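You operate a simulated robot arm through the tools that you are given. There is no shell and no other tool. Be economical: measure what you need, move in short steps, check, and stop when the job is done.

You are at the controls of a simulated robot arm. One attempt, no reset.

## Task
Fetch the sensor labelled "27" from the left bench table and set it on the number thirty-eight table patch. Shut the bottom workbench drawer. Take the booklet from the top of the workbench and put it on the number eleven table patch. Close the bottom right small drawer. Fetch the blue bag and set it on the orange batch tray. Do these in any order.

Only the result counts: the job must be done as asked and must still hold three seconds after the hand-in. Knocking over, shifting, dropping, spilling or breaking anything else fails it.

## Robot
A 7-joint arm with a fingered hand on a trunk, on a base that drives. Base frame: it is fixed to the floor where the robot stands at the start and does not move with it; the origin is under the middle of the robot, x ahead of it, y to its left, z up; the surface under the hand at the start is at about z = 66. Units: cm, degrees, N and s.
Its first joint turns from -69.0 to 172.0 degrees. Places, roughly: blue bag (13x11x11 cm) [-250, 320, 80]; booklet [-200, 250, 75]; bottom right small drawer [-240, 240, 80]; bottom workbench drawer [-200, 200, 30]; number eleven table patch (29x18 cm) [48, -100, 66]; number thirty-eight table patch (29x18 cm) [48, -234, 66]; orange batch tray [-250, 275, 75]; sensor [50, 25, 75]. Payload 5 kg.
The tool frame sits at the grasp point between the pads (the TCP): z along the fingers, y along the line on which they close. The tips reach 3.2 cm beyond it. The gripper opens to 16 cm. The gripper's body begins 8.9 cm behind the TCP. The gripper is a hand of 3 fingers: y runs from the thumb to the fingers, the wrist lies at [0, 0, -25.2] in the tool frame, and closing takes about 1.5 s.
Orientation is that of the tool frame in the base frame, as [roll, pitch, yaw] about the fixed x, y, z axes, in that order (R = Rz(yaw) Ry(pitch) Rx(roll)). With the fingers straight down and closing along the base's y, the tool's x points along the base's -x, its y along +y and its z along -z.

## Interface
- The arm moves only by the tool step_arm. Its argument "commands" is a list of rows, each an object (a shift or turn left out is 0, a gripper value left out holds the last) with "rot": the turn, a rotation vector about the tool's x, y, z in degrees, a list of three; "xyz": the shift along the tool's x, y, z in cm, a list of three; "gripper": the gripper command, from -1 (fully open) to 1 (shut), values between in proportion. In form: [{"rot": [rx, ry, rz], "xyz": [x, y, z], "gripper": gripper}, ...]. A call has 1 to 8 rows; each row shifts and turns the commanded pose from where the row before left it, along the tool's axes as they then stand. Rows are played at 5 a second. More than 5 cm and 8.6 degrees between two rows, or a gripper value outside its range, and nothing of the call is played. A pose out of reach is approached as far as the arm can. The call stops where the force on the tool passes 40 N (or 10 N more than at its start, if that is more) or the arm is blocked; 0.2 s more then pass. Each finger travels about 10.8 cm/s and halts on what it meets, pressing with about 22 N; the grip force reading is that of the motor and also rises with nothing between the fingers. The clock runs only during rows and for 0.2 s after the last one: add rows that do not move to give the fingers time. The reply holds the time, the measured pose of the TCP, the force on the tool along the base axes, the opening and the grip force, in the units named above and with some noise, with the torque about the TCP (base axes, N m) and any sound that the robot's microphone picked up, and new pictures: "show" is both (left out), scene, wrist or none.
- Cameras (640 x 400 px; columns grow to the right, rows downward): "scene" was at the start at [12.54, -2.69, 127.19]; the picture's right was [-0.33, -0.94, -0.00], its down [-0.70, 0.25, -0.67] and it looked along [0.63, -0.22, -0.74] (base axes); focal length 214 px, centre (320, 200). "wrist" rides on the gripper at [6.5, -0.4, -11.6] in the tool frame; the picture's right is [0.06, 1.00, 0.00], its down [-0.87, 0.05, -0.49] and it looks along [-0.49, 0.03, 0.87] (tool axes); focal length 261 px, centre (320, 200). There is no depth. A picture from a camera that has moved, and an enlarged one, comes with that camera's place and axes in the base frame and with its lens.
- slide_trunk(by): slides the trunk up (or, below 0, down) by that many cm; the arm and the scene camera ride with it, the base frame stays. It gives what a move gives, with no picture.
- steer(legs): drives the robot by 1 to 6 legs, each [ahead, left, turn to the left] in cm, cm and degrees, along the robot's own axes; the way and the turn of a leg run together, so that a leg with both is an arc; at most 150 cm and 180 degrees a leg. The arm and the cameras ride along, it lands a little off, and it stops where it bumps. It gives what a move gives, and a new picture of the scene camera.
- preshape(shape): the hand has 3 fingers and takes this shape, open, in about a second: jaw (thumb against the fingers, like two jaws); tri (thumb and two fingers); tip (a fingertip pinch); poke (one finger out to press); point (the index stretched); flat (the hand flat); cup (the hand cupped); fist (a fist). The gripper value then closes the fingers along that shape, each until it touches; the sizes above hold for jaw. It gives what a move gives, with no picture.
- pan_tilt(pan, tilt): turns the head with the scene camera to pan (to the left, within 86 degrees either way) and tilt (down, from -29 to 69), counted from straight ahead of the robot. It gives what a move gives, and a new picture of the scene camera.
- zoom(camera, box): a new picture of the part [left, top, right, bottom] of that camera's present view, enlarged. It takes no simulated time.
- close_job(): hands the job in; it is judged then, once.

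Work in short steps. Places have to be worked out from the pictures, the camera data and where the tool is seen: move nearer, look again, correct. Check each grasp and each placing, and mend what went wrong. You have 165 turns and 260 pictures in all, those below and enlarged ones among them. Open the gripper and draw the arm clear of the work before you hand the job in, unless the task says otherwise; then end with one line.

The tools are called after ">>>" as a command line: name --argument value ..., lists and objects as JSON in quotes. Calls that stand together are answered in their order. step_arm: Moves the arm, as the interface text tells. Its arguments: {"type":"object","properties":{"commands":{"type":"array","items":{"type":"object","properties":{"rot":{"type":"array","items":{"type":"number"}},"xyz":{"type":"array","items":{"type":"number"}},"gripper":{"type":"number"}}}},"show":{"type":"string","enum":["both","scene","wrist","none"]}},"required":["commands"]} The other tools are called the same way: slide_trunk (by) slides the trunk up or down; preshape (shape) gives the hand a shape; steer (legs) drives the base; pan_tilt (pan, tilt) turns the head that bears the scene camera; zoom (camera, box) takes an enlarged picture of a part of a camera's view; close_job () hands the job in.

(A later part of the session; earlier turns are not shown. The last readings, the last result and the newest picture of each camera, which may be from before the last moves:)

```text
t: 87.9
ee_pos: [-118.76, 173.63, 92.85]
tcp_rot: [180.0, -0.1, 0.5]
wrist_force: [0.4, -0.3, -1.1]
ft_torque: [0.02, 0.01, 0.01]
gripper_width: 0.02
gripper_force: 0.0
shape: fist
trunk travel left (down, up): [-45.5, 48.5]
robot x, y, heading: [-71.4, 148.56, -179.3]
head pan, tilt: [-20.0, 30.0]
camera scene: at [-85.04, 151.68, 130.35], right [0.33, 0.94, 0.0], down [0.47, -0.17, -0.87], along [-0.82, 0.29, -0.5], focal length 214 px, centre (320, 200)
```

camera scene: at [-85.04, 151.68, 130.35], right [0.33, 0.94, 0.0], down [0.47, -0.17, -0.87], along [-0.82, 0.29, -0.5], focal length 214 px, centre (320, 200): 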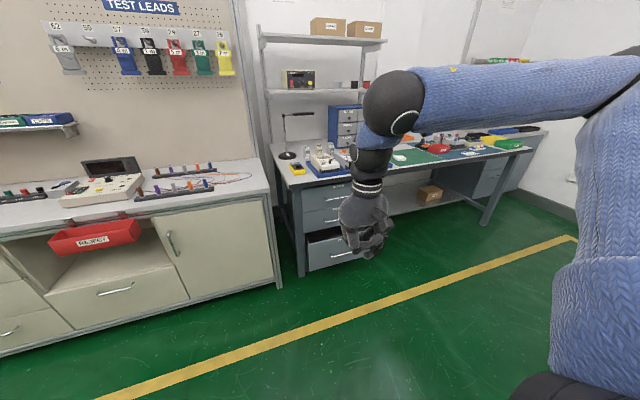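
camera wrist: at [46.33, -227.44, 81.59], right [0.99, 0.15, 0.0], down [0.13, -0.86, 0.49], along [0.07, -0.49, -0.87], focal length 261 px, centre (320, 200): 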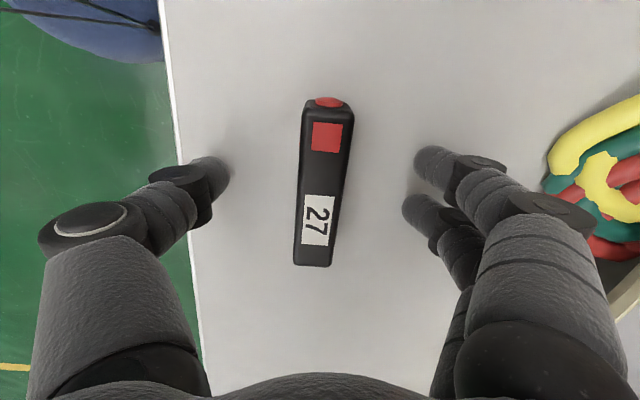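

Tilting needs more extension. Lower the trunk and extend while tilting.

>>> slide_trunk --by -40

>>> step_arm --commands '[{"xyz": [-5, 0, 0]}, {"xyz": [-5, 0, 0]}, {"xyz": [-5, 0, 0]}, {"xyz": [-5, 0, 0]}, {"rot": [0, -8.5, 0]}, {"rot": [0, -8.5, 0]}, {"rot": [0, -8.5, 0]}, {"rot": [0, -8.5, 0]}]' --show "scene"

```text
t: 91.8
ee_pos: [-118.85, 173.58, 53.0]
tcp_rot: [-180.0, -0.1, 0.6]
wrist_force: [0.7, -0.3, 0.3]
ft_torque: [0.01, 0.01, -0.02]
gripper_width: 0.01
gripper_force: 0.1
shape: fist
trunk travel left (down, up): [-5.5, 88.5]
robot x, y, heading: [-71.43, 148.48, -179.3]
head pan, tilt: [-20.0, 30.0]
```

```text
t: 93.5
ee_pos: [-138.79, 173.36, 52.88]
tcp_rot: [179.9, 34.1, 0.6]
wrist_force: [-0.3, -0.3, -0.3]
ft_torque: [-0.01, -0.03, 0.01]
gripper_width: 0.0
gripper_force: 0.1
shape: fist
trunk travel left (down, up): [-5.5, 88.5]
robot x, y, heading: [-71.56, 148.79, -179.3]
head pan, tilt: [-20.0, 30.0]
camera scene: at [-85.05, 151.65, 90.36], right [0.33, 0.94, 0.0], down [0.47, -0.17, -0.87], along [-0.82, 0.29, -0.5], focal length 214 px, centre (320, 200)
```

scene: 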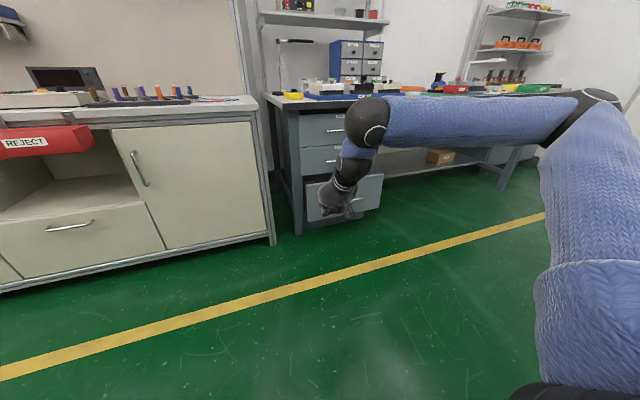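

Good. Tilt more, lower the hand, then shift right in front of the drawer centre (y ≈ 202, z ≈ 27).

>>> slide_trunk --by -5.3

>>> step_arm --commands '[{"rot": [0, -8.5, 0]}, {"rot": [0, -8.5, 0]}, {"xyz": [3.8, 0, 3.1]}, {"xyz": [3.8, 0, 3.1]}, {"xyz": [3.8, 0, 3.1]}, {"xyz": [3.8, 0, 3.1]}]' --show "none"

>>> steer --legs '[[0, -27, -0.5]]'

```text
t: 94.5
ee_pos: [-138.67, 173.38, 47.68]
tcp_rot: [180.0, 34.0, 0.5]
wrist_force: [-0.1, 0.6, 0.3]
ft_torque: [0.0, -0.01, 0.04]
gripper_width: 0.0
gripper_force: 0.0
shape: fist
trunk travel left (down, up): [-0.2, 93.8]
robot x, y, heading: [-71.45, 148.82, -179.5]
head pan, tilt: [-20.0, 30.0]
```

```text
t: 95.9
ee_pos: [-138.72, 173.33, 47.53]
tcp_rot: [-180.0, 48.1, 0.6]
wrist_force: [0.5, -0.1, -1.2]
ft_torque: [0.02, 0.01, -0.03]
gripper_width: 0.02
gripper_force: 0.0
shape: fist
out of reach, approached as far as the arm can: row 3, 4, 5, 6
trunk travel left (down, up): [-0.2, 93.8]
robot x, y, heading: [-71.5, 148.88, -179.4]
head pan, tilt: [-20.0, 30.0]
```

```text
t: 97.8
ee_pos: [-138.85, 200.93, 47.6]
tcp_rot: [-180.0, 48.1, 0.2]
wrist_force: [0.3, -0.2, 0.6]
ft_torque: [0.0, -0.01, 0.0]
gripper_width: 0.0
gripper_force: 0.2
shape: fist
trunk travel left (down, up): [-0.2, 93.8]
robot x, y, heading: [-71.64, 175.68, -179.7]
head pan, tilt: [-20.0, 30.0]
camera scene: at [-85.2, 178.73, 85.05], right [0.34, 0.94, 0.0], down [0.47, -0.17, -0.87], along [-0.81, 0.29, -0.5], focal length 214 px, centre (320, 200)
```

scene: 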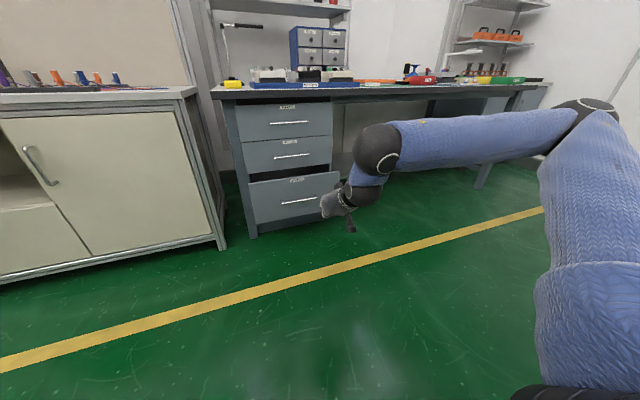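

The hand is centred on the drawer but still too high; extend the arm, then lower in small rows.

>>> step_arm --commands '[{"xyz": [-3.3, 0, 3.7]}, {"xyz": [-3.3, 0, 3.7]}, {"xyz": [-3.3, 0, 3.7]}, {"xyz": [3.0, 0, 2.7]}, {"xyz": [3.0, 0, 2.7]}, {"xyz": [3.0, 0, 2.7]}, {"xyz": [3.0, 0, 2.7]}]' --show "scene"

```text
t: 99.4
ee_pos: [-153.65, 200.83, 31.39]
tcp_rot: [-179.9, 48.1, 0.1]
wrist_force: [0.6, 0.1, 1.2]
ft_torque: [0.01, -0.07, -0.03]
gripper_width: 0.01
gripper_force: 0.0
shape: fist
trunk travel left (down, up): [-0.2, 93.8]
robot x, y, heading: [-71.93, 175.62, -179.8]
head pan, tilt: [-20.0, 30.0]
camera scene: at [-85.2, 178.71, 85.07], right [0.34, 0.94, 0.0], down [0.47, -0.17, -0.87], along [-0.81, 0.29, -0.5], focal length 214 px, centre (320, 200)
```

scene: 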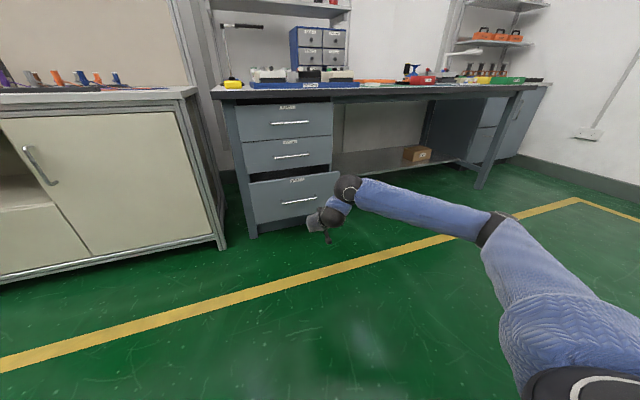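

Hand is at drawer height. Drive ahead toward the front.

>>> steer --legs '[[22, 0, 0]]'

```text
t: 101.1
ee_pos: [-175.7, 200.68, 31.32]
tcp_rot: [180.0, 48.0, 0.2]
wrist_force: [0.5, 0.1, 0.6]
ft_torque: [-0.01, 0.0, 0.04]
gripper_width: 0.01
gripper_force: 0.1
shape: fist
trunk travel left (down, up): [-0.2, 93.8]
robot x, y, heading: [-93.57, 175.63, -179.9]
head pan, tilt: [-20.0, 30.0]
camera scene: at [-107.2, 178.65, 85.05], right [0.34, 0.94, 0.0], down [0.47, -0.17, -0.87], along [-0.81, 0.29, -0.5], focal length 214 px, centre (320, 200)
```

scene: 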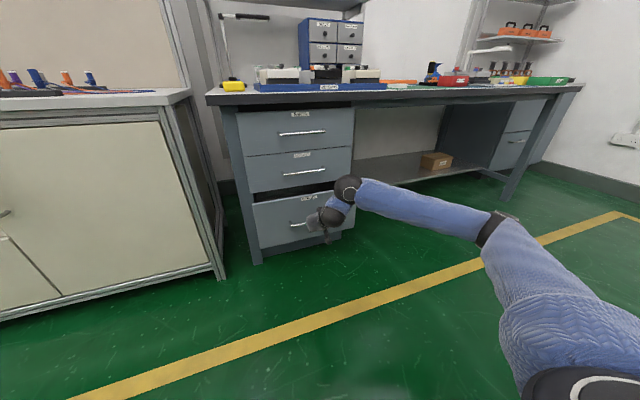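

Not touching yet. Advance further in small legs.

>>> steer --legs '[[8, 0, 0]]'

>>> steer --legs '[[5, 0, 0]]'

```text
t: 102.1
ee_pos: [-183.76, 200.5, 31.41]
tcp_rot: [-180.0, 48.1, 0.2]
wrist_force: [0.6, 0.5, 0.0]
ft_torque: [0.0, 0.0, -0.01]
gripper_width: 0.0
gripper_force: 0.0
shape: fist
trunk travel left (down, up): [-0.2, 93.8]
robot x, y, heading: [-101.85, 175.56, -179.9]
head pan, tilt: [-20.0, 30.0]
camera scene: at [-115.27, 178.62, 85.05], right [0.34, 0.94, 0.0], down [0.47, -0.17, -0.87], along [-0.81, 0.29, -0.5], focal length 214 px, centre (320, 200)
```

scene: 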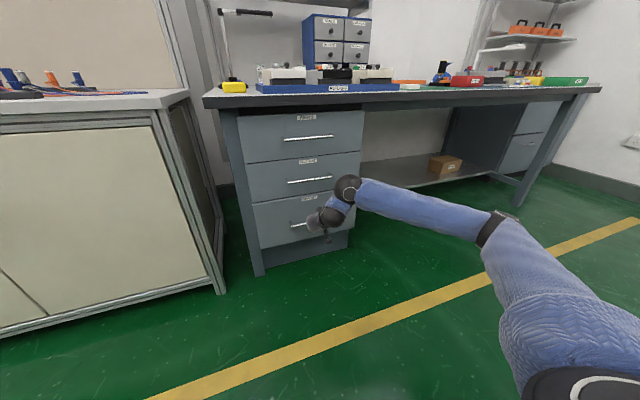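

```text
t: 103.0
ee_pos: [-185.2, 200.73, 30.51]
tcp_rot: [-179.3, 47.1, 1.0]
wrist_force: [4.1, -2.4, -3.6]
ft_torque: [-0.11, -0.1, -0.02]
gripper_width: 0.0
gripper_force: 0.0
shape: fist
trunk travel left (down, up): [-0.2, 93.8]
robot x, y, heading: [-103.91, 175.62, -179.7]
head pan, tilt: [-20.0, 30.0]
stopped in leg 1: the force on the tool passed its limit at 94 N (the readings are from after the stop); the commanded pose is now the measured one
camera scene: at [-117.49, 178.63, 85.06], right [0.34, 0.94, 0.0], down [0.47, -0.17, -0.87], along [-0.81, 0.29, -0.5], focal length 214 px, centre (320, 200)
```

scene: 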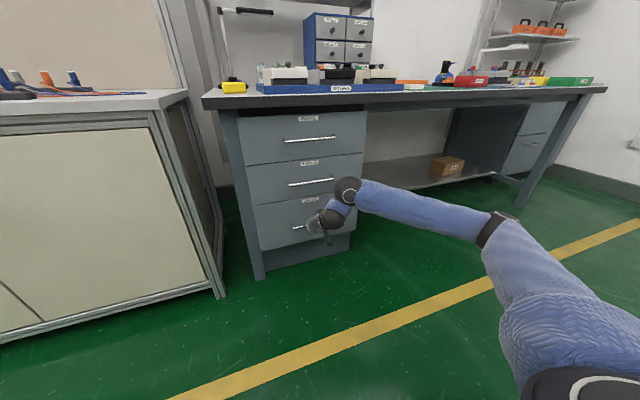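

Force limit hit – the drawer seems shut. Zoom to check.

>>> zoom --camera "scene" --box '[200, 90, 400, 290]'

>>> steer --legs '[[-20, 0, 0]]'

>>> zoom --camera "scene" --box '[200, 90, 400, 290]'

```text
2.00 times, centred on (300, 190) of scene
camera zoom: at [-117.49, 178.63, 85.06], right [0.34, 0.94, 0.0], down [0.47, -0.17, -0.87], along [-0.81, 0.29, -0.5], focal length 429 px, centre (360, 220)
```

zoom: 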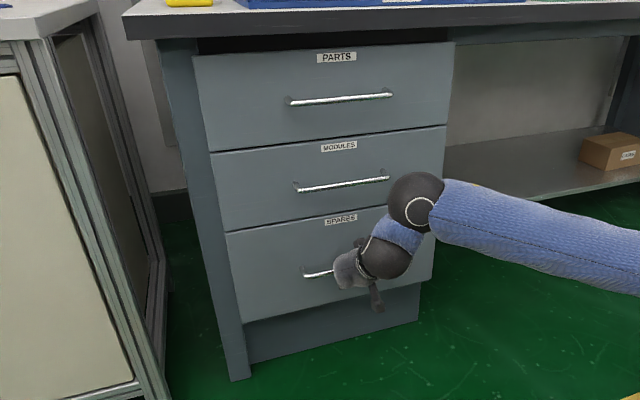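

```text
t: 104.6
ee_pos: [-165.46, 200.9, 30.68]
tcp_rot: [-179.5, 47.3, 0.9]
wrist_force: [-0.3, -1.0, 0.3]
ft_torque: [-0.04, -0.01, 0.01]
gripper_width: 0.02
gripper_force: 0.1
shape: fist
trunk travel left (down, up): [-0.2, 93.8]
robot x, y, heading: [-84.25, 175.43, -179.9]
head pan, tilt: [-20.0, 30.0]
camera scene: at [-97.54, 178.71, 85.05], right [0.34, 0.94, 0.0], down [0.47, -0.17, -0.87], along [-0.81, 0.29, -0.5], focal length 214 px, centre (320, 200)
```

scene: 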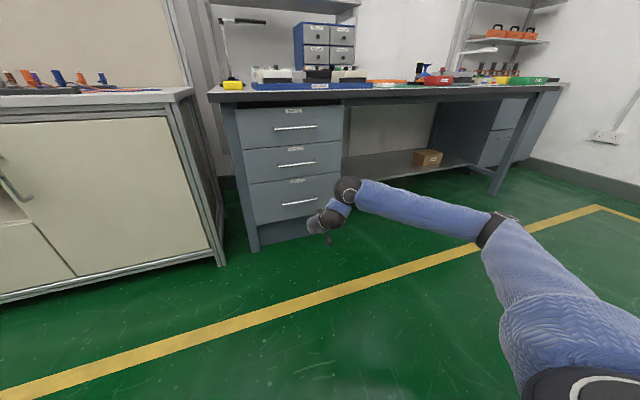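

```text
2.00 times, centred on (300, 190) of scene
camera zoom: at [-97.54, 178.71, 85.05], right [0.34, 0.94, 0.0], down [0.47, -0.17, -0.87], along [-0.81, 0.29, -0.5], focal length 429 px, centre (360, 220)
```

zoom: 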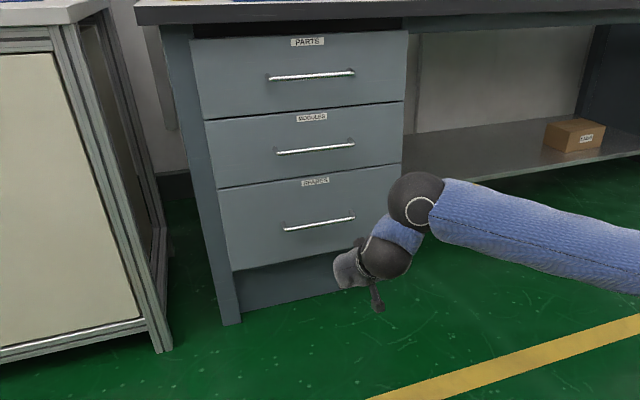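

The drawer is flush. Now raise the trunk to look over the tabletop.

>>> slide_trunk --by 40

>>> slide_trunk --by 30

>>> pan_tilt --pan -30 --tilt 38

>>> zoom --camera "scene" --box '[140, 60, 380, 210]'

```text
t: 108.4
ee_pos: [-165.5, 200.91, 70.62]
tcp_rot: [-179.4, 47.3, 1.0]
wrist_force: [0.8, -0.2, 0.4]
ft_torque: [-0.04, 0.04, 0.01]
gripper_width: 0.02
gripper_force: 0.1
shape: fist
trunk travel left (down, up): [-40.2, 53.8]
robot x, y, heading: [-84.62, 175.74, -179.7]
head pan, tilt: [-20.0, 30.0]
```

```text
t: 111.4
ee_pos: [-165.42, 200.86, 100.53]
tcp_rot: [-179.4, 47.4, 0.8]
wrist_force: [0.9, -0.5, -0.1]
ft_torque: [0.03, -0.03, 0.0]
gripper_width: 0.0
gripper_force: 0.2
shape: fist
trunk travel left (down, up): [-70.2, 23.8]
robot x, y, heading: [-83.89, 175.69, -180.1]
head pan, tilt: [-20.0, 30.0]
```

```text
t: 112.1
ee_pos: [-165.42, 200.9, 100.51]
tcp_rot: [-179.4, 47.3, 0.8]
wrist_force: [0.0, 0.2, -0.1]
ft_torque: [-0.03, 0.03, -0.02]
gripper_width: 0.0
gripper_force: 0.0
shape: fist
trunk travel left (down, up): [-70.2, 23.8]
robot x, y, heading: [-83.37, 175.75, -179.9]
head pan, tilt: [-30.0, 38.0]
camera scene: at [-96.54, 179.95, 153.82], right [0.5, 0.87, 0.0], down [0.53, -0.31, -0.79], along [-0.68, 0.39, -0.62], focal length 214 px, centre (320, 200)
```

scene: 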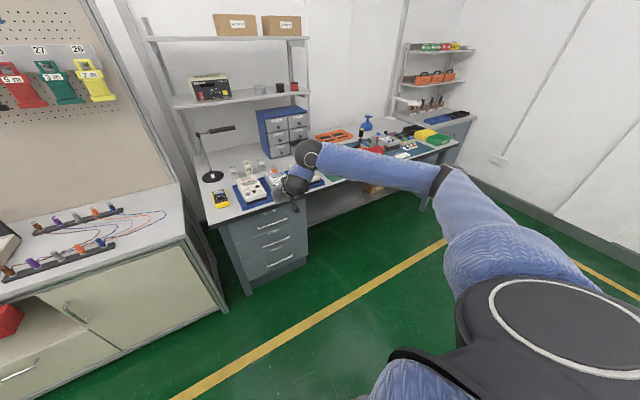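

```text
2.67 times, centred on (260, 135) of scene
camera zoom: at [-96.54, 179.95, 153.82], right [0.5, 0.87, 0.0], down [0.53, -0.31, -0.79], along [-0.68, 0.39, -0.62], focal length 572 px, centre (480, 373)
```

zoom: 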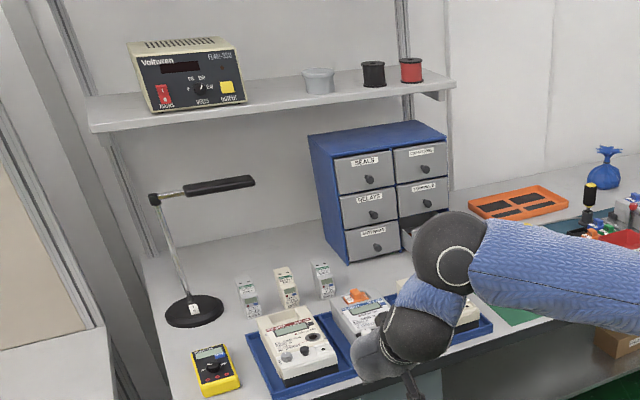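

The arm blocks the view. Drive right along the bench and look from there.

>>> steer --legs '[[0, -75, 0]]'

>>> pan_tilt --pan 0 --tilt 35

>>> zoom --camera "scene" --box '[180, 60, 420, 210]'

```text
t: 116.2
ee_pos: [-165.71, 276.42, 100.66]
tcp_rot: [-179.5, 47.3, 1.0]
wrist_force: [0.5, -0.1, -0.7]
ft_torque: [0.0, 0.01, 0.0]
gripper_width: 0.0
gripper_force: 0.1
shape: fist
trunk travel left (down, up): [-70.2, 23.8]
robot x, y, heading: [-84.05, 251.34, -179.6]
head pan, tilt: [-30.0, 38.0]
camera scene: at [-96.79, 255.61, 153.81], right [0.5, 0.87, 0.0], down [0.53, -0.31, -0.79], along [-0.68, 0.39, -0.62], focal length 214 px, centre (320, 200)
```

scene: 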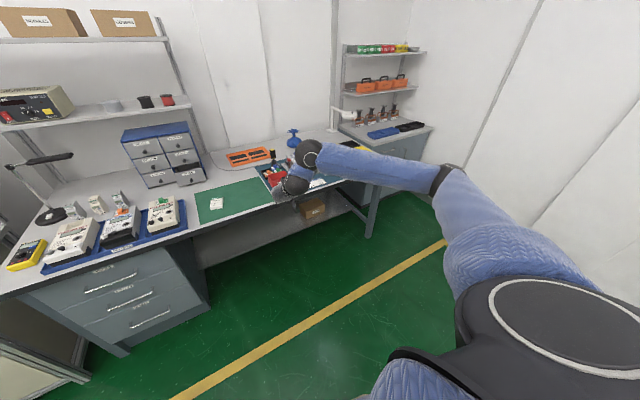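

```text
t: 117.2
ee_pos: [-165.78, 276.33, 100.58]
tcp_rot: [-179.4, 47.3, 1.0]
wrist_force: [0.3, 0.9, -1.4]
ft_torque: [-0.01, 0.0, 0.01]
gripper_width: 0.02
gripper_force: 0.1
shape: fist
trunk travel left (down, up): [-70.2, 23.8]
robot x, y, heading: [-84.4, 251.37, -180.0]
head pan, tilt: [0.0, 35.0]
camera scene: at [-98.11, 251.24, 154.27], right [0.0, 1.0, 0.0], down [0.57, 0.0, -0.82], along [-0.82, 0.0, -0.57], focal length 214 px, centre (320, 200)
```

scene: 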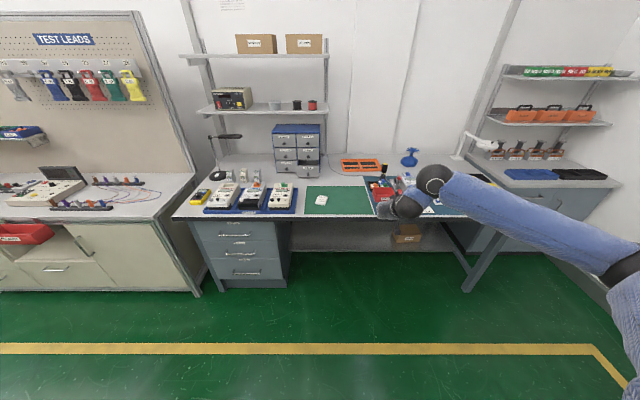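

```text
2.67 times, centred on (300, 135) of scene
camera zoom: at [-98.11, 251.24, 154.27], right [0.0, 1.0, 0.0], down [0.57, 0.0, -0.82], along [-0.82, 0.0, -0.57], focal length 572 px, centre (373, 373)
```

zoom: 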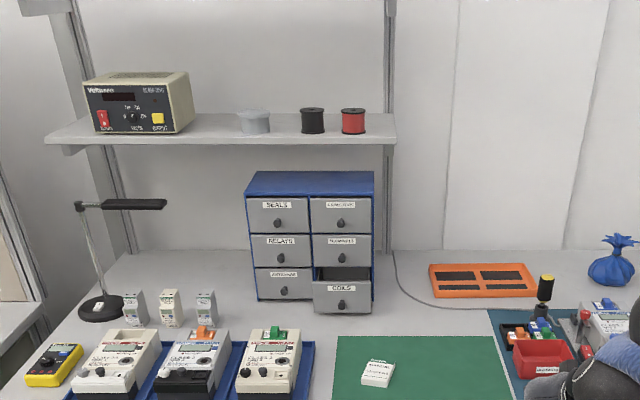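

Clear view: booklet at ≈(-209, 252), COILS front at x≈-239.5, y 235–251, z 76–86. Closed jaw fingers, tilted, will push it at y≈247 along the free lane. Set that up.

>>> preshape --shape "jaw"

>>> step_arm --commands '[{"gripper": 1}, {}, {}, {}, {}, {}, {}]' --show "none"

>>> slide_trunk --by -16.5

>>> steer --legs '[[0, 28.8, 0], [55, 0, 0]]'

```text
t: 118.1
ee_pos: [-165.64, 276.29, 100.56]
tcp_rot: [-179.4, 47.3, 1.0]
wrist_force: [-0.2, 0.4, 0.3]
ft_torque: [-0.04, 0.01, -0.02]
gripper_width: 15.98
gripper_force: 0.0
shape: jaw
trunk travel left (down, up): [-70.2, 23.8]
robot x, y, heading: [-84.51, 251.38, -180.0]
head pan, tilt: [0.0, 35.0]
```

```text
t: 119.7
ee_pos: [-165.65, 276.28, 100.59]
tcp_rot: [-179.4, 47.2, 1.0]
wrist_force: [-0.1, 0.3, 0.5]
ft_torque: [-0.01, 0.01, 0.0]
gripper_width: 0.02
gripper_force: 22.5
shape: jaw
trunk travel left (down, up): [-70.2, 23.8]
robot x, y, heading: [-84.37, 251.69, -179.6]
head pan, tilt: [0.0, 35.0]
```

```text
t: 121.5
ee_pos: [-165.61, 276.28, 84.1]
tcp_rot: [-179.3, 47.3, 1.0]
wrist_force: [0.1, 0.2, -0.3]
ft_torque: [0.0, 0.0, 0.0]
gripper_width: 0.0
gripper_force: 22.1
shape: jaw
trunk travel left (down, up): [-53.7, 40.3]
robot x, y, heading: [-84.44, 251.3, -179.6]
head pan, tilt: [0.0, 35.0]
```

```text
t: 126.3
ee_pos: [-221.17, 247.49, 84.02]
tcp_rot: [-179.5, 47.2, 0.8]
wrist_force: [-0.5, 0.1, -0.1]
ft_torque: [0.01, -0.01, -0.02]
gripper_width: 0.04
gripper_force: 22.1
shape: jaw
trunk travel left (down, up): [-53.7, 40.3]
robot x, y, heading: [-139.66, 222.24, -179.9]
head pan, tilt: [0.0, 35.0]
camera scene: at [-153.7, 222.11, 137.76], right [0.0, 1.0, 0.0], down [0.57, 0.0, -0.82], along [-0.82, 0.0, -0.57], focal length 214 px, centre (320, 200)
```

scene: 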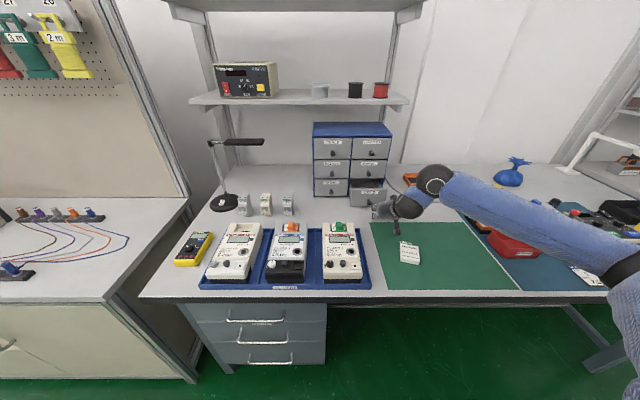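

>>> zoom --camera "scene" --box '[300, 140, 460, 240]'

>>> step_arm --commands '[{}]' --show "wrist"

```text
4.00 times, centred on (380, 190) of scene
camera zoom: at [-153.7, 222.11, 137.76], right [0.0, 1.0, 0.0], down [0.57, 0.0, -0.82], along [-0.82, 0.0, -0.57], focal length 858 px, centre (80, 240)
```

zoom: 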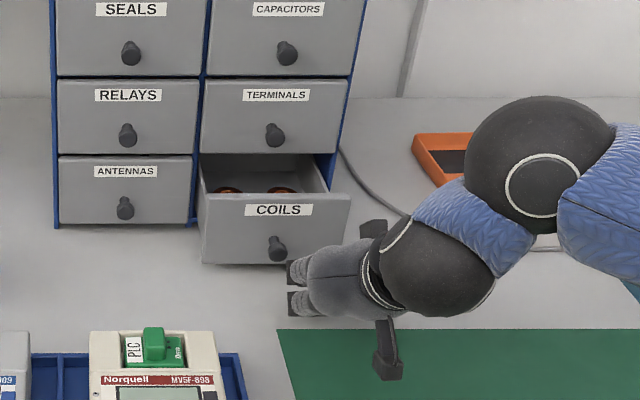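

```text
t: 126.7
ee_pos: [-221.23, 247.51, 84.21]
tcp_rot: [-179.4, 47.3, 0.8]
wrist_force: [0.1, 0.6, 0.3]
ft_torque: [-0.02, 0.01, -0.01]
gripper_width: 0.0
gripper_force: 22.0
shape: jaw
trunk travel left (down, up): [-53.7, 40.3]
robot x, y, heading: [-139.82, 221.97, -180.1]
head pan, tilt: [0.0, 35.0]
camera wrist: at [-208.24, 247.93, 87.28], right [0.05, -1.0, -0.05], down [-0.23, -0.06, 0.97], along [-0.97, -0.03, -0.23], focal length 261 px, centre (320, 200)
```

wrist: 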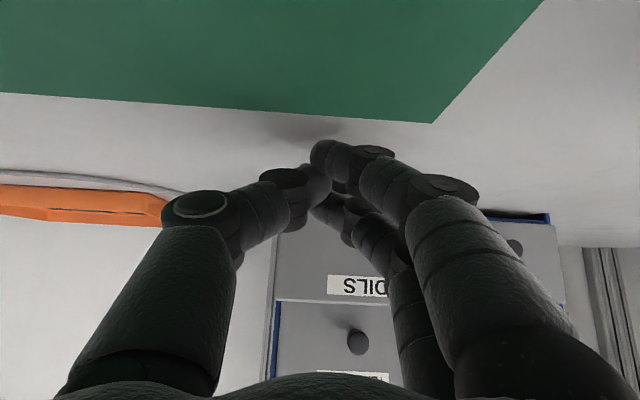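

Fingertips point to the COILS front's middle. Push forward by arm: world -x steps.

>>> step_arm --commands '[{"xyz": [-2.7, 0, 2.9]}, {"xyz": [-2.7, 0, 2.9]}, {"xyz": [-2.7, 0, 2.9]}]' --show "scene"

>>> zoom --camera "scene" --box '[300, 140, 460, 240]'

```text
t: 127.5
ee_pos: [-232.86, 247.47, 84.04]
tcp_rot: [-179.2, 47.3, 0.9]
wrist_force: [14.2, -0.3, -5.2]
ft_torque: [0.0, -0.34, 0.05]
gripper_width: 0.0
gripper_force: 22.2
shape: jaw
trunk travel left (down, up): [-53.7, 40.3]
robot x, y, heading: [-140.24, 222.09, 179.7]
head pan, tilt: [0.0, 35.0]
camera scene: at [-153.37, 222.14, 137.8], right [0.0, 1.0, 0.0], down [0.57, 0.0, -0.82], along [-0.82, 0.0, -0.57], focal length 214 px, centre (320, 200)
```

scene: 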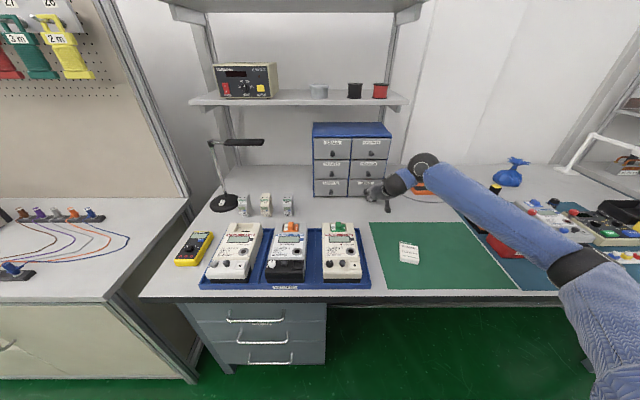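

```text
4.00 times, centred on (380, 190) of scene
camera zoom: at [-153.37, 222.14, 137.8], right [0.0, 1.0, 0.0], down [0.57, 0.0, -0.82], along [-0.82, 0.0, -0.57], focal length 858 px, centre (80, 240)
```

zoom: 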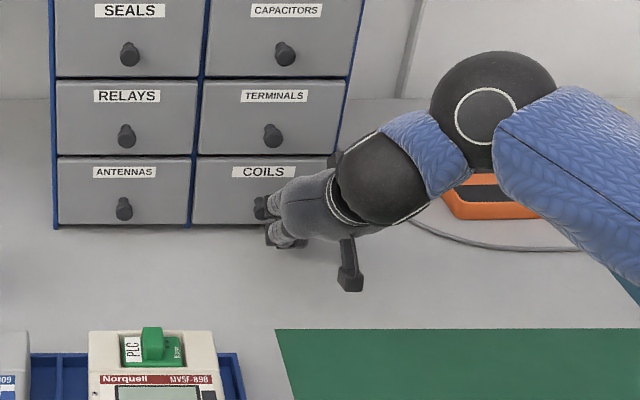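

Nearly flush. A little more push.

>>> step_arm --commands '[{"xyz": [-0.6, 0, 0.7]}, {"xyz": [-0.6, 0, 0.7]}, {}]' --show "none"

>>> step_arm --commands '[{"xyz": [2.7, 0, -2.9]}, {"xyz": [2.7, 0, -2.9]}, {"xyz": [2.7, 0, -2.9]}]' --show "none"

>>> zoom --camera "scene" --box '[300, 140, 460, 240]'

```text
t: 127.8
ee_pos: [-232.92, 247.37, 84.16]
tcp_rot: [-179.1, 47.1, 1.2]
wrist_force: [18.9, 2.6, 5.0]
ft_torque: [-0.24, 0.09, 0.18]
gripper_width: 0.0
gripper_force: 21.8
shape: jaw
trunk travel left (down, up): [-53.7, 40.3]
robot x, y, heading: [-139.34, 222.02, 180.2]
head pan, tilt: [0.0, 35.0]
stopped in row 1: the force on the tool passed its limit at 62 N (the readings are from after the stop); the commanded pose is now the measured one
```

```text
t: 128.6
ee_pos: [-221.31, 247.56, 83.99]
tcp_rot: [-179.2, 47.0, 1.1]
wrist_force: [-0.2, -0.4, -0.9]
ft_torque: [0.01, -0.03, 0.0]
gripper_width: 0.0
gripper_force: 21.7
shape: jaw
trunk travel left (down, up): [-53.7, 40.3]
robot x, y, heading: [-139.67, 222.19, 180.0]
head pan, tilt: [0.0, 35.0]
```

```text
4.00 times, centred on (380, 190) of scene
camera zoom: at [-153.54, 222.11, 137.78], right [0.0, 1.0, 0.0], down [0.57, 0.0, -0.82], along [-0.82, 0.0, -0.57], focal length 858 px, centre (80, 240)
```

zoom: 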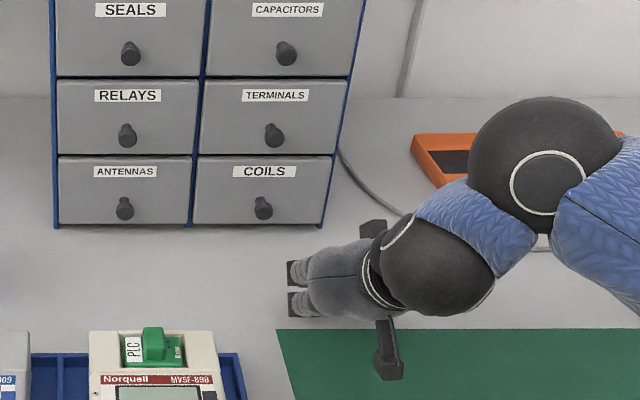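

COILS is shut. Now back off, raise, and move in front of the blue bag.

>>> slide_trunk --by 20

>>> steer --legs '[[-45, 0, 0], [0, -80, 0]]'

>>> zoom --camera "scene" --box '[200, 80, 440, 230]'

```text
t: 130.8
ee_pos: [-221.24, 247.56, 103.92]
tcp_rot: [-179.3, 47.0, 1.1]
wrist_force: [-0.6, -0.1, -1.0]
ft_torque: [0.01, 0.01, 0.0]
gripper_width: 0.0
gripper_force: 22.0
shape: jaw
trunk travel left (down, up): [-73.7, 20.3]
robot x, y, heading: [-139.7, 222.24, 180.0]
head pan, tilt: [0.0, 35.0]
```

```text
t: 137.4
ee_pos: [-175.9, 327.63, 104.01]
tcp_rot: [-179.3, 47.0, 0.9]
wrist_force: [-0.2, -0.5, 0.5]
ft_torque: [0.0, 0.02, 0.0]
gripper_width: 0.03
gripper_force: 21.7
shape: jaw
trunk travel left (down, up): [-73.7, 20.3]
robot x, y, heading: [-94.38, 301.69, 179.8]
head pan, tilt: [0.0, 35.0]
camera scene: at [-108.43, 302.09, 157.77], right [0.0, 1.0, 0.0], down [0.57, 0.0, -0.82], along [-0.82, 0.0, -0.57], focal length 214 px, centre (320, 200)
```

scene: 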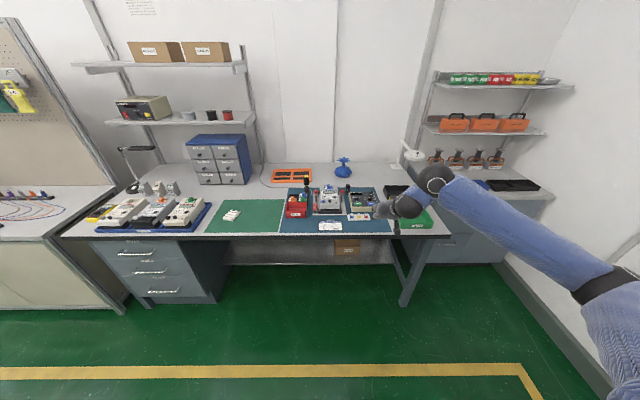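

```text
2.67 times, centred on (320, 155) of scene
camera zoom: at [-108.43, 302.09, 157.77], right [0.0, 1.0, 0.0], down [0.57, 0.0, -0.82], along [-0.82, 0.0, -0.57], focal length 572 px, centre (320, 320)
```

zoom: 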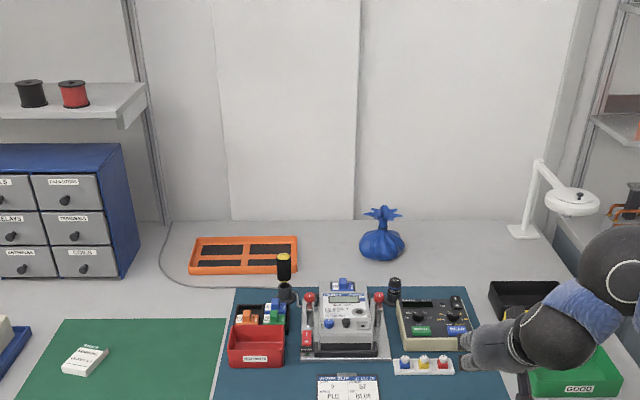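

Triangulating shows this tabletop is at z≈80.5, bag centre ≈(-254, 319.5), tray centre ≈(-250, 280.5). I open the hand, drive closer with tilted hand held high, and extend over the bag.

>>> steer --legs '[[0, 8, 0.2], [48, 0, 0]]'

>>> step_arm --commands '[{"xyz": [-3.4, 0, 3.6], "gripper": -1}, {"xyz": [-3.4, 0, 3.6]}, {"xyz": [-3.4, 0, 3.6]}, {}, {}, {}]' --show "both"

```text
t: 140.9
ee_pos: [-224.14, 319.79, 103.97]
tcp_rot: [-179.2, 47.1, 1.0]
wrist_force: [-0.1, 0.4, -0.3]
ft_torque: [0.0, 0.0, -0.01]
gripper_width: 0.0
gripper_force: 22.0
shape: jaw
trunk travel left (down, up): [-73.7, 20.3]
robot x, y, heading: [-142.79, 294.42, 179.7]
head pan, tilt: [0.0, 35.0]
camera scene: at [-156.62, 294.16, 157.76], right [0.0, 1.0, 0.0], down [0.57, 0.0, -0.82], along [-0.82, 0.0, -0.57], focal length 214 px, centre (320, 200)
```

scene: 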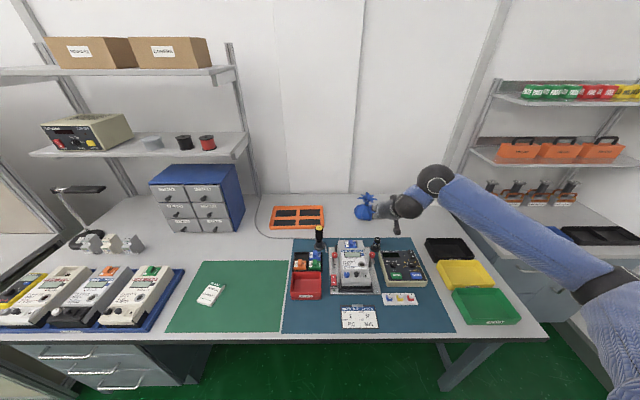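

```text
t: 142.3
ee_pos: [-239.01, 319.76, 103.98]
tcp_rot: [-179.2, 47.0, 1.0]
wrist_force: [0.3, 0.8, -0.1]
ft_torque: [-0.05, 0.01, -0.03]
gripper_width: 16.0
gripper_force: 0.0
shape: jaw
trunk travel left (down, up): [-73.7, 20.3]
robot x, y, heading: [-142.66, 294.05, 180.1]
head pan, tilt: [0.0, 35.0]
camera scene: at [-156.48, 294.18, 157.78], right [0.0, 1.0, 0.0], down [0.57, 0.0, -0.82], along [-0.82, 0.0, -0.57], focal length 214 px, centre (320, 200)
camera wrist: at [-226.04, 320.11, 107.24], right [0.05, -1.0, -0.05], down [-0.23, -0.07, 0.97], along [-0.97, -0.04, -0.23], focal length 261 px, centre (320, 200)
```

scene: 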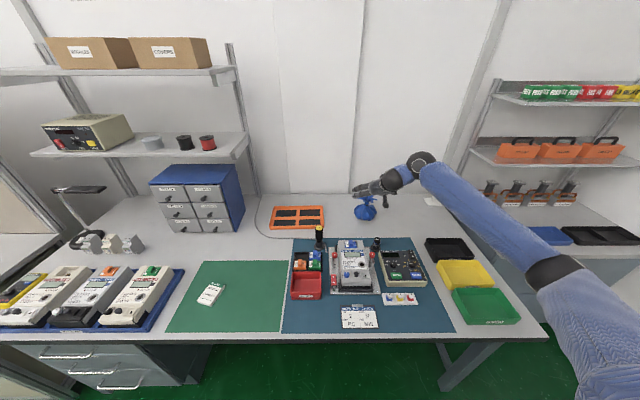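
wrist: 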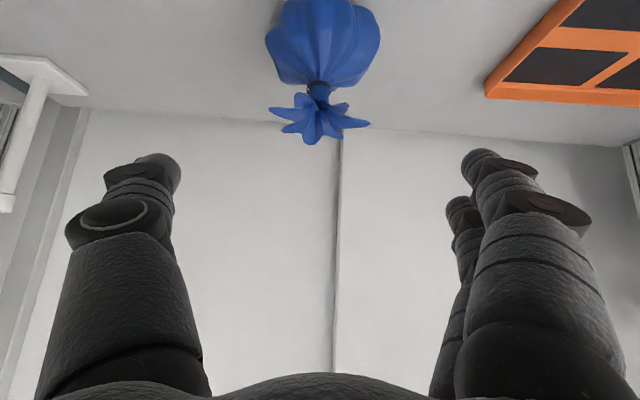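

Bag measured at ≈(-251, 319.5). Extend 11.5 cm and check again.

>>> step_arm --commands '[{"xyz": [-2.7, 0, 2.8]}, {"xyz": [-2.7, 0, 2.8]}, {"xyz": [-2.6, 0, 2.8]}, {}]' --show "both"

```text
t: 143.3
ee_pos: [-250.49, 319.52, 104.27]
tcp_rot: [-179.2, 47.0, 1.1]
wrist_force: [0.8, -0.6, 0.8]
ft_torque: [-0.01, 0.0, 0.01]
gripper_width: 16.01
gripper_force: 0.0
shape: jaw
trunk travel left (down, up): [-73.7, 20.3]
robot x, y, heading: [-142.66, 294.59, 179.7]
head pan, tilt: [0.0, 35.0]
camera scene: at [-156.42, 294.21, 157.78], right [0.0, 1.0, 0.0], down [0.57, 0.0, -0.82], along [-0.82, 0.0, -0.57], focal length 214 px, centre (320, 200)
camera wrist: at [-237.59, 320.06, 107.44], right [0.05, -1.0, -0.05], down [-0.23, -0.06, 0.97], along [-0.97, -0.04, -0.23], focal length 261 px, centre (320, 200)
```

scene: 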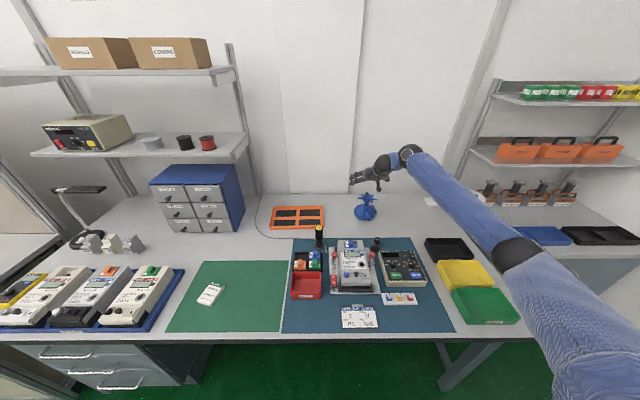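
wrist: 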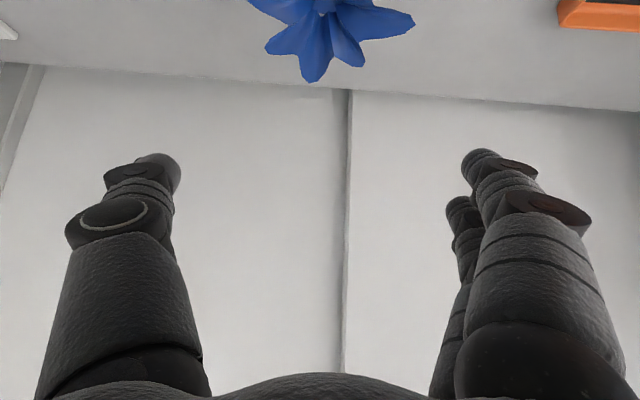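

Aligned over the bag. Lower partially with the trunk and check.

>>> slide_trunk --by -11

>>> step_arm --commands '[{}]' --show "both"

>>> zoom --camera "scene" --box '[280, 150, 480, 275]'

```text
t: 144.7
ee_pos: [-250.54, 319.59, 93.22]
tcp_rot: [-179.2, 47.1, 1.0]
wrist_force: [0.2, 0.3, 0.4]
ft_torque: [-0.02, -0.02, 0.01]
gripper_width: 16.0
gripper_force: 0.0
shape: jaw
trunk travel left (down, up): [-62.7, 31.3]
robot x, y, heading: [-142.7, 294.45, 179.6]
head pan, tilt: [0.0, 35.0]
```

```text
t: 145.1
ee_pos: [-250.5, 319.58, 93.22]
tcp_rot: [-179.2, 46.9, 1.1]
wrist_force: [0.5, 0.1, 0.3]
ft_torque: [0.01, 0.0, 0.01]
gripper_width: 16.0
gripper_force: 0.0
shape: jaw
trunk travel left (down, up): [-62.7, 31.3]
robot x, y, heading: [-142.66, 293.95, 179.8]
head pan, tilt: [0.0, 35.0]
camera scene: at [-156.52, 294.15, 146.78], right [0.0, 1.0, 0.0], down [0.57, 0.0, -0.82], along [-0.82, 0.0, -0.57], focal length 214 px, centre (320, 200)
camera wrist: at [-237.62, 320.0, 96.39], right [0.05, -1.0, -0.05], down [-0.23, -0.07, 0.97], along [-0.97, -0.04, -0.23], focal length 261 px, centre (320, 200)
```

scene: 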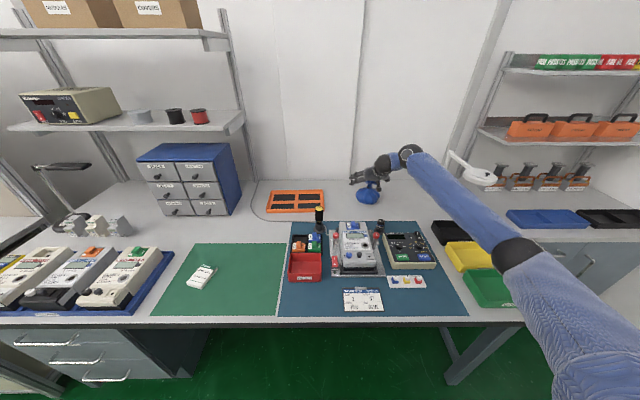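
wrist: 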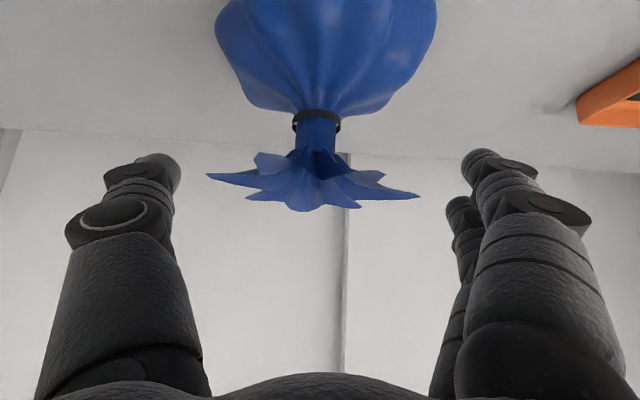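

```text
3.20 times, centred on (380, 212) of scene
camera zoom: at [-156.52, 294.15, 146.78], right [0.0, 1.0, 0.0], down [0.57, 0.0, -0.82], along [-0.82, 0.0, -0.57], focal length 686 px, centre (128, 160)
```

zoom: 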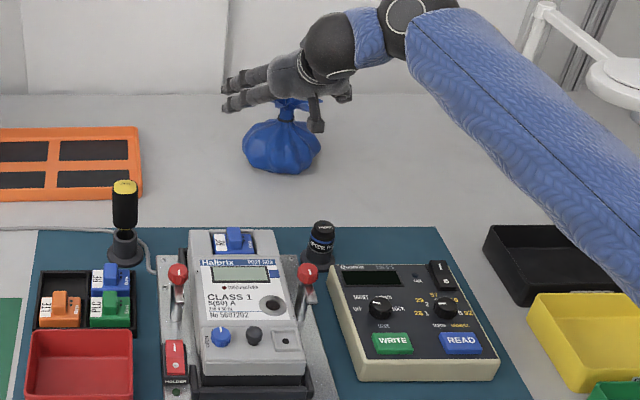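

Neck at z≈88.7, body below. Lower 8 cm and close.

>>> slide_trunk --by -7.7

>>> step_arm --commands '[{"gripper": -0.4}, {"gripper": 0.2}, {"gripper": 1}, {}, {}, {}, {}]' --show "both"

>>> zoom --camera "scene" --box '[280, 150, 480, 275]'

```text
t: 146.2
ee_pos: [-250.56, 319.48, 85.53]
tcp_rot: [-179.2, 47.0, 0.9]
wrist_force: [1.0, -0.5, 0.2]
ft_torque: [0.0, 0.01, 0.01]
gripper_width: 16.0
gripper_force: 0.1
shape: jaw
trunk travel left (down, up): [-55.0, 39.0]
robot x, y, heading: [-142.98, 294.51, 179.8]
head pan, tilt: [0.0, 35.0]
```

```text
t: 147.8
ee_pos: [-250.54, 319.5, 85.51]
tcp_rot: [-179.1, 47.1, 1.0]
wrist_force: [-0.1, -0.2, 1.4]
ft_torque: [0.11, 0.02, 0.01]
gripper_width: 10.8
gripper_force: 22.1
shape: jaw
trunk travel left (down, up): [-55.0, 39.0]
robot x, y, heading: [-142.83, 294.32, 179.7]
head pan, tilt: [0.0, 35.0]
camera scene: at [-156.51, 294.15, 139.08], right [0.0, 1.0, 0.0], down [0.57, 0.0, -0.82], along [-0.82, 0.0, -0.57], focal length 214 px, centre (320, 200)
camera wrist: at [-237.62, 320.01, 88.7], right [0.05, -1.0, -0.05], down [-0.23, -0.07, 0.97], along [-0.97, -0.04, -0.23], focal length 261 px, centre (320, 200)
```

scene: 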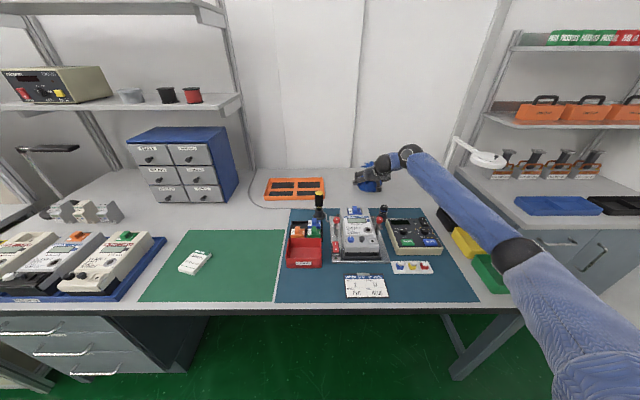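
wrist: 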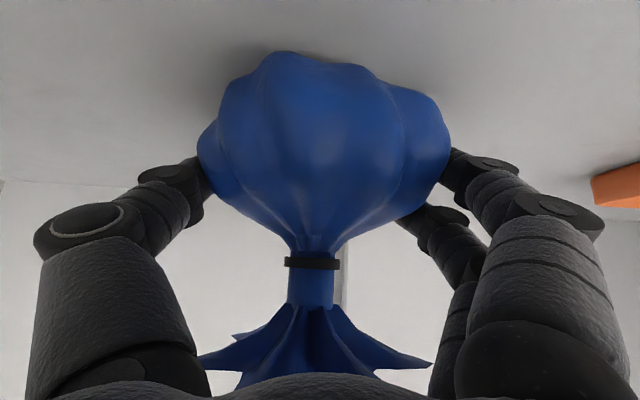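

```text
3.20 times, centred on (380, 212) of scene
camera zoom: at [-156.51, 294.15, 139.08], right [0.0, 1.0, 0.0], down [0.57, 0.0, -0.82], along [-0.82, 0.0, -0.57], focal length 686 px, centre (128, 160)
```

zoom: 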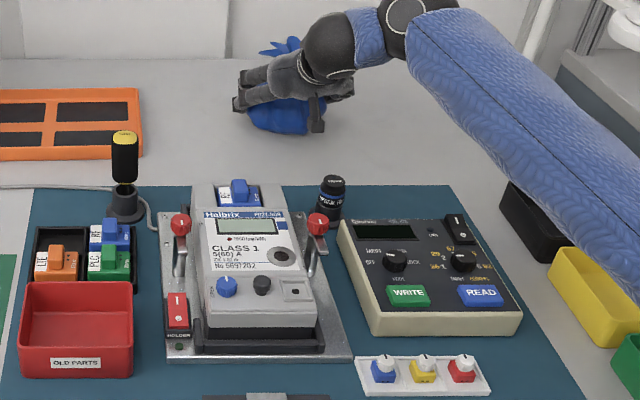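

Bag held (10.8 cm). Lift and look at the tray closely while moving over it.

>>> slide_trunk --by 13

>>> zoom --camera "scene" --box '[245, 170, 405, 270]'

>>> steer --legs '[[0, 38.6, 0]]'

>>> zoom --camera "scene" --box '[300, 160, 460, 260]'

```text
t: 149.4
ee_pos: [-250.58, 319.47, 98.38]
tcp_rot: [-179.2, 47.1, 1.0]
wrist_force: [0.1, 0.9, -1.6]
ft_torque: [-0.01, -0.01, -0.01]
gripper_width: 10.76
gripper_force: 22.5
shape: jaw
trunk travel left (down, up): [-68.0, 26.0]
robot x, y, heading: [-142.69, 294.19, 180.0]
head pan, tilt: [0.0, 35.0]
```

```text
4.00 times, centred on (325, 220) of scene
camera zoom: at [-156.56, 294.17, 152.06], right [0.0, 1.0, 0.0], down [0.57, 0.0, -0.82], along [-0.82, 0.0, -0.57], focal length 858 px, centre (300, 120)
```

zoom: 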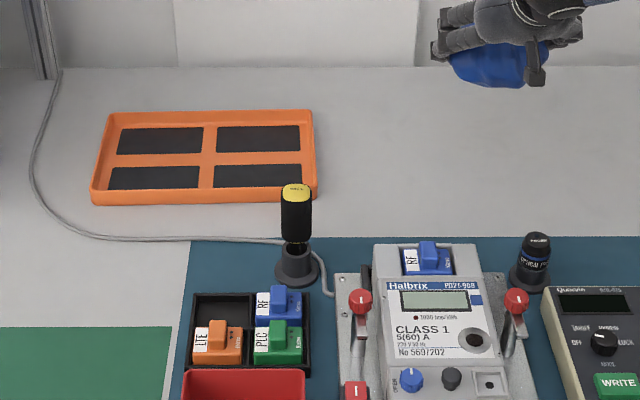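

```text
t: 151.8
ee_pos: [-250.71, 280.69, 98.52]
tcp_rot: [-179.2, 47.0, 1.3]
wrist_force: [0.1, 0.0, -1.1]
ft_torque: [0.01, -0.02, -0.03]
gripper_width: 10.79
gripper_force: 21.8
shape: jaw
trunk travel left (down, up): [-68.0, 26.0]
robot x, y, heading: [-142.94, 255.5, -180.2]
head pan, tilt: [0.0, 35.0]
camera scene: at [-156.6, 255.64, 152.07], right [0.0, 1.0, 0.0], down [0.57, 0.0, -0.82], along [-0.82, 0.0, -0.57], focal length 214 px, centre (320, 200)
```

scene: 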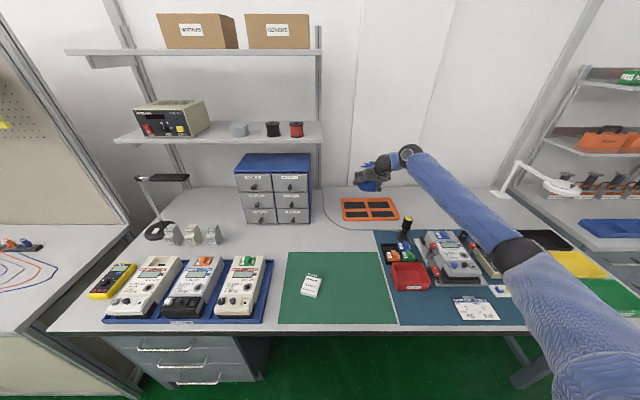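

```text
4.00 times, centred on (380, 210) of scene
camera zoom: at [-156.6, 255.64, 152.07], right [0.0, 1.0, 0.0], down [0.57, 0.0, -0.82], along [-0.82, 0.0, -0.57], focal length 858 px, centre (80, 160)
```

zoom: 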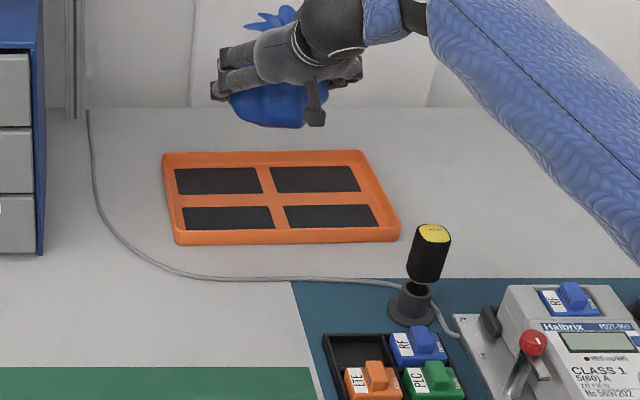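

Tray centre ≈(-248.3, 282). Nudge and lower.

>>> steer --legs '[[-2.2, -1.3, 0]]'

>>> slide_trunk --by -10.5

>>> zoom --camera "scene" --box '[300, 140, 460, 240]'

```text
t: 152.7
ee_pos: [-248.33, 282.24, 98.62]
tcp_rot: [-179.3, 47.1, 1.1]
wrist_force: [0.0, 0.3, -0.3]
ft_torque: [-0.05, -0.01, 0.01]
gripper_width: 10.78
gripper_force: 21.8
shape: jaw
trunk travel left (down, up): [-68.0, 26.0]
robot x, y, heading: [-140.34, 257.3, 179.9]
head pan, tilt: [0.0, 35.0]
camera scene: at [-154.18, 257.21, 152.09], right [0.0, 1.0, 0.0], down [0.57, 0.0, -0.82], along [-0.82, 0.0, -0.57], focal length 214 px, centre (320, 200)
```

scene: 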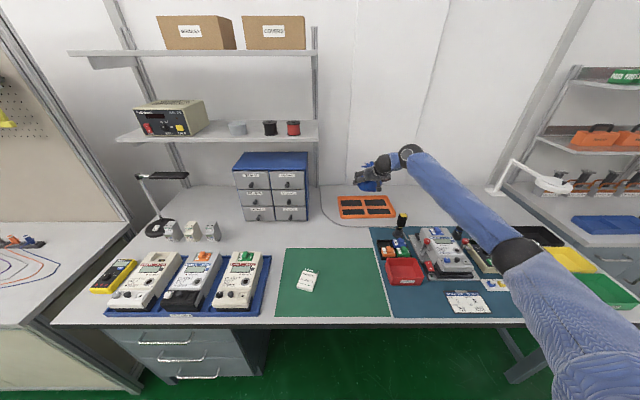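

```text
t: 154.0
ee_pos: [-248.56, 282.16, 88.1]
tcp_rot: [-179.2, 47.0, 1.1]
wrist_force: [0.4, -0.5, -0.8]
ft_torque: [0.0, -0.01, -0.02]
gripper_width: 10.77
gripper_force: 22.5
shape: jaw
trunk travel left (down, up): [-57.5, 36.5]
robot x, y, heading: [-140.62, 257.27, 179.9]
head pan, tilt: [0.0, 35.0]
```

```text
4.00 times, centred on (380, 190) of scene
camera zoom: at [-154.38, 257.04, 141.59], right [0.0, 1.0, 0.0], down [0.57, 0.0, -0.82], along [-0.82, 0.0, -0.57], focal length 858 px, centre (80, 240)
```

zoom: 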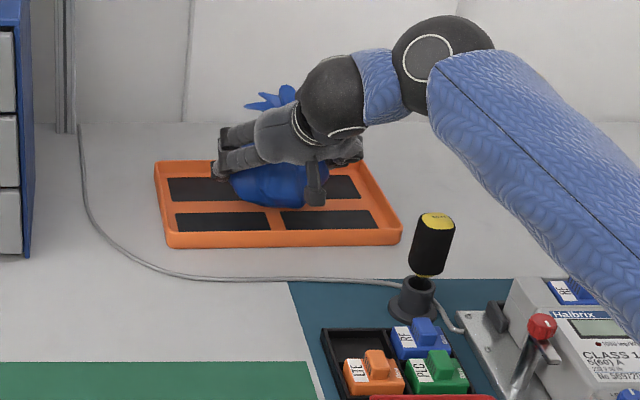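

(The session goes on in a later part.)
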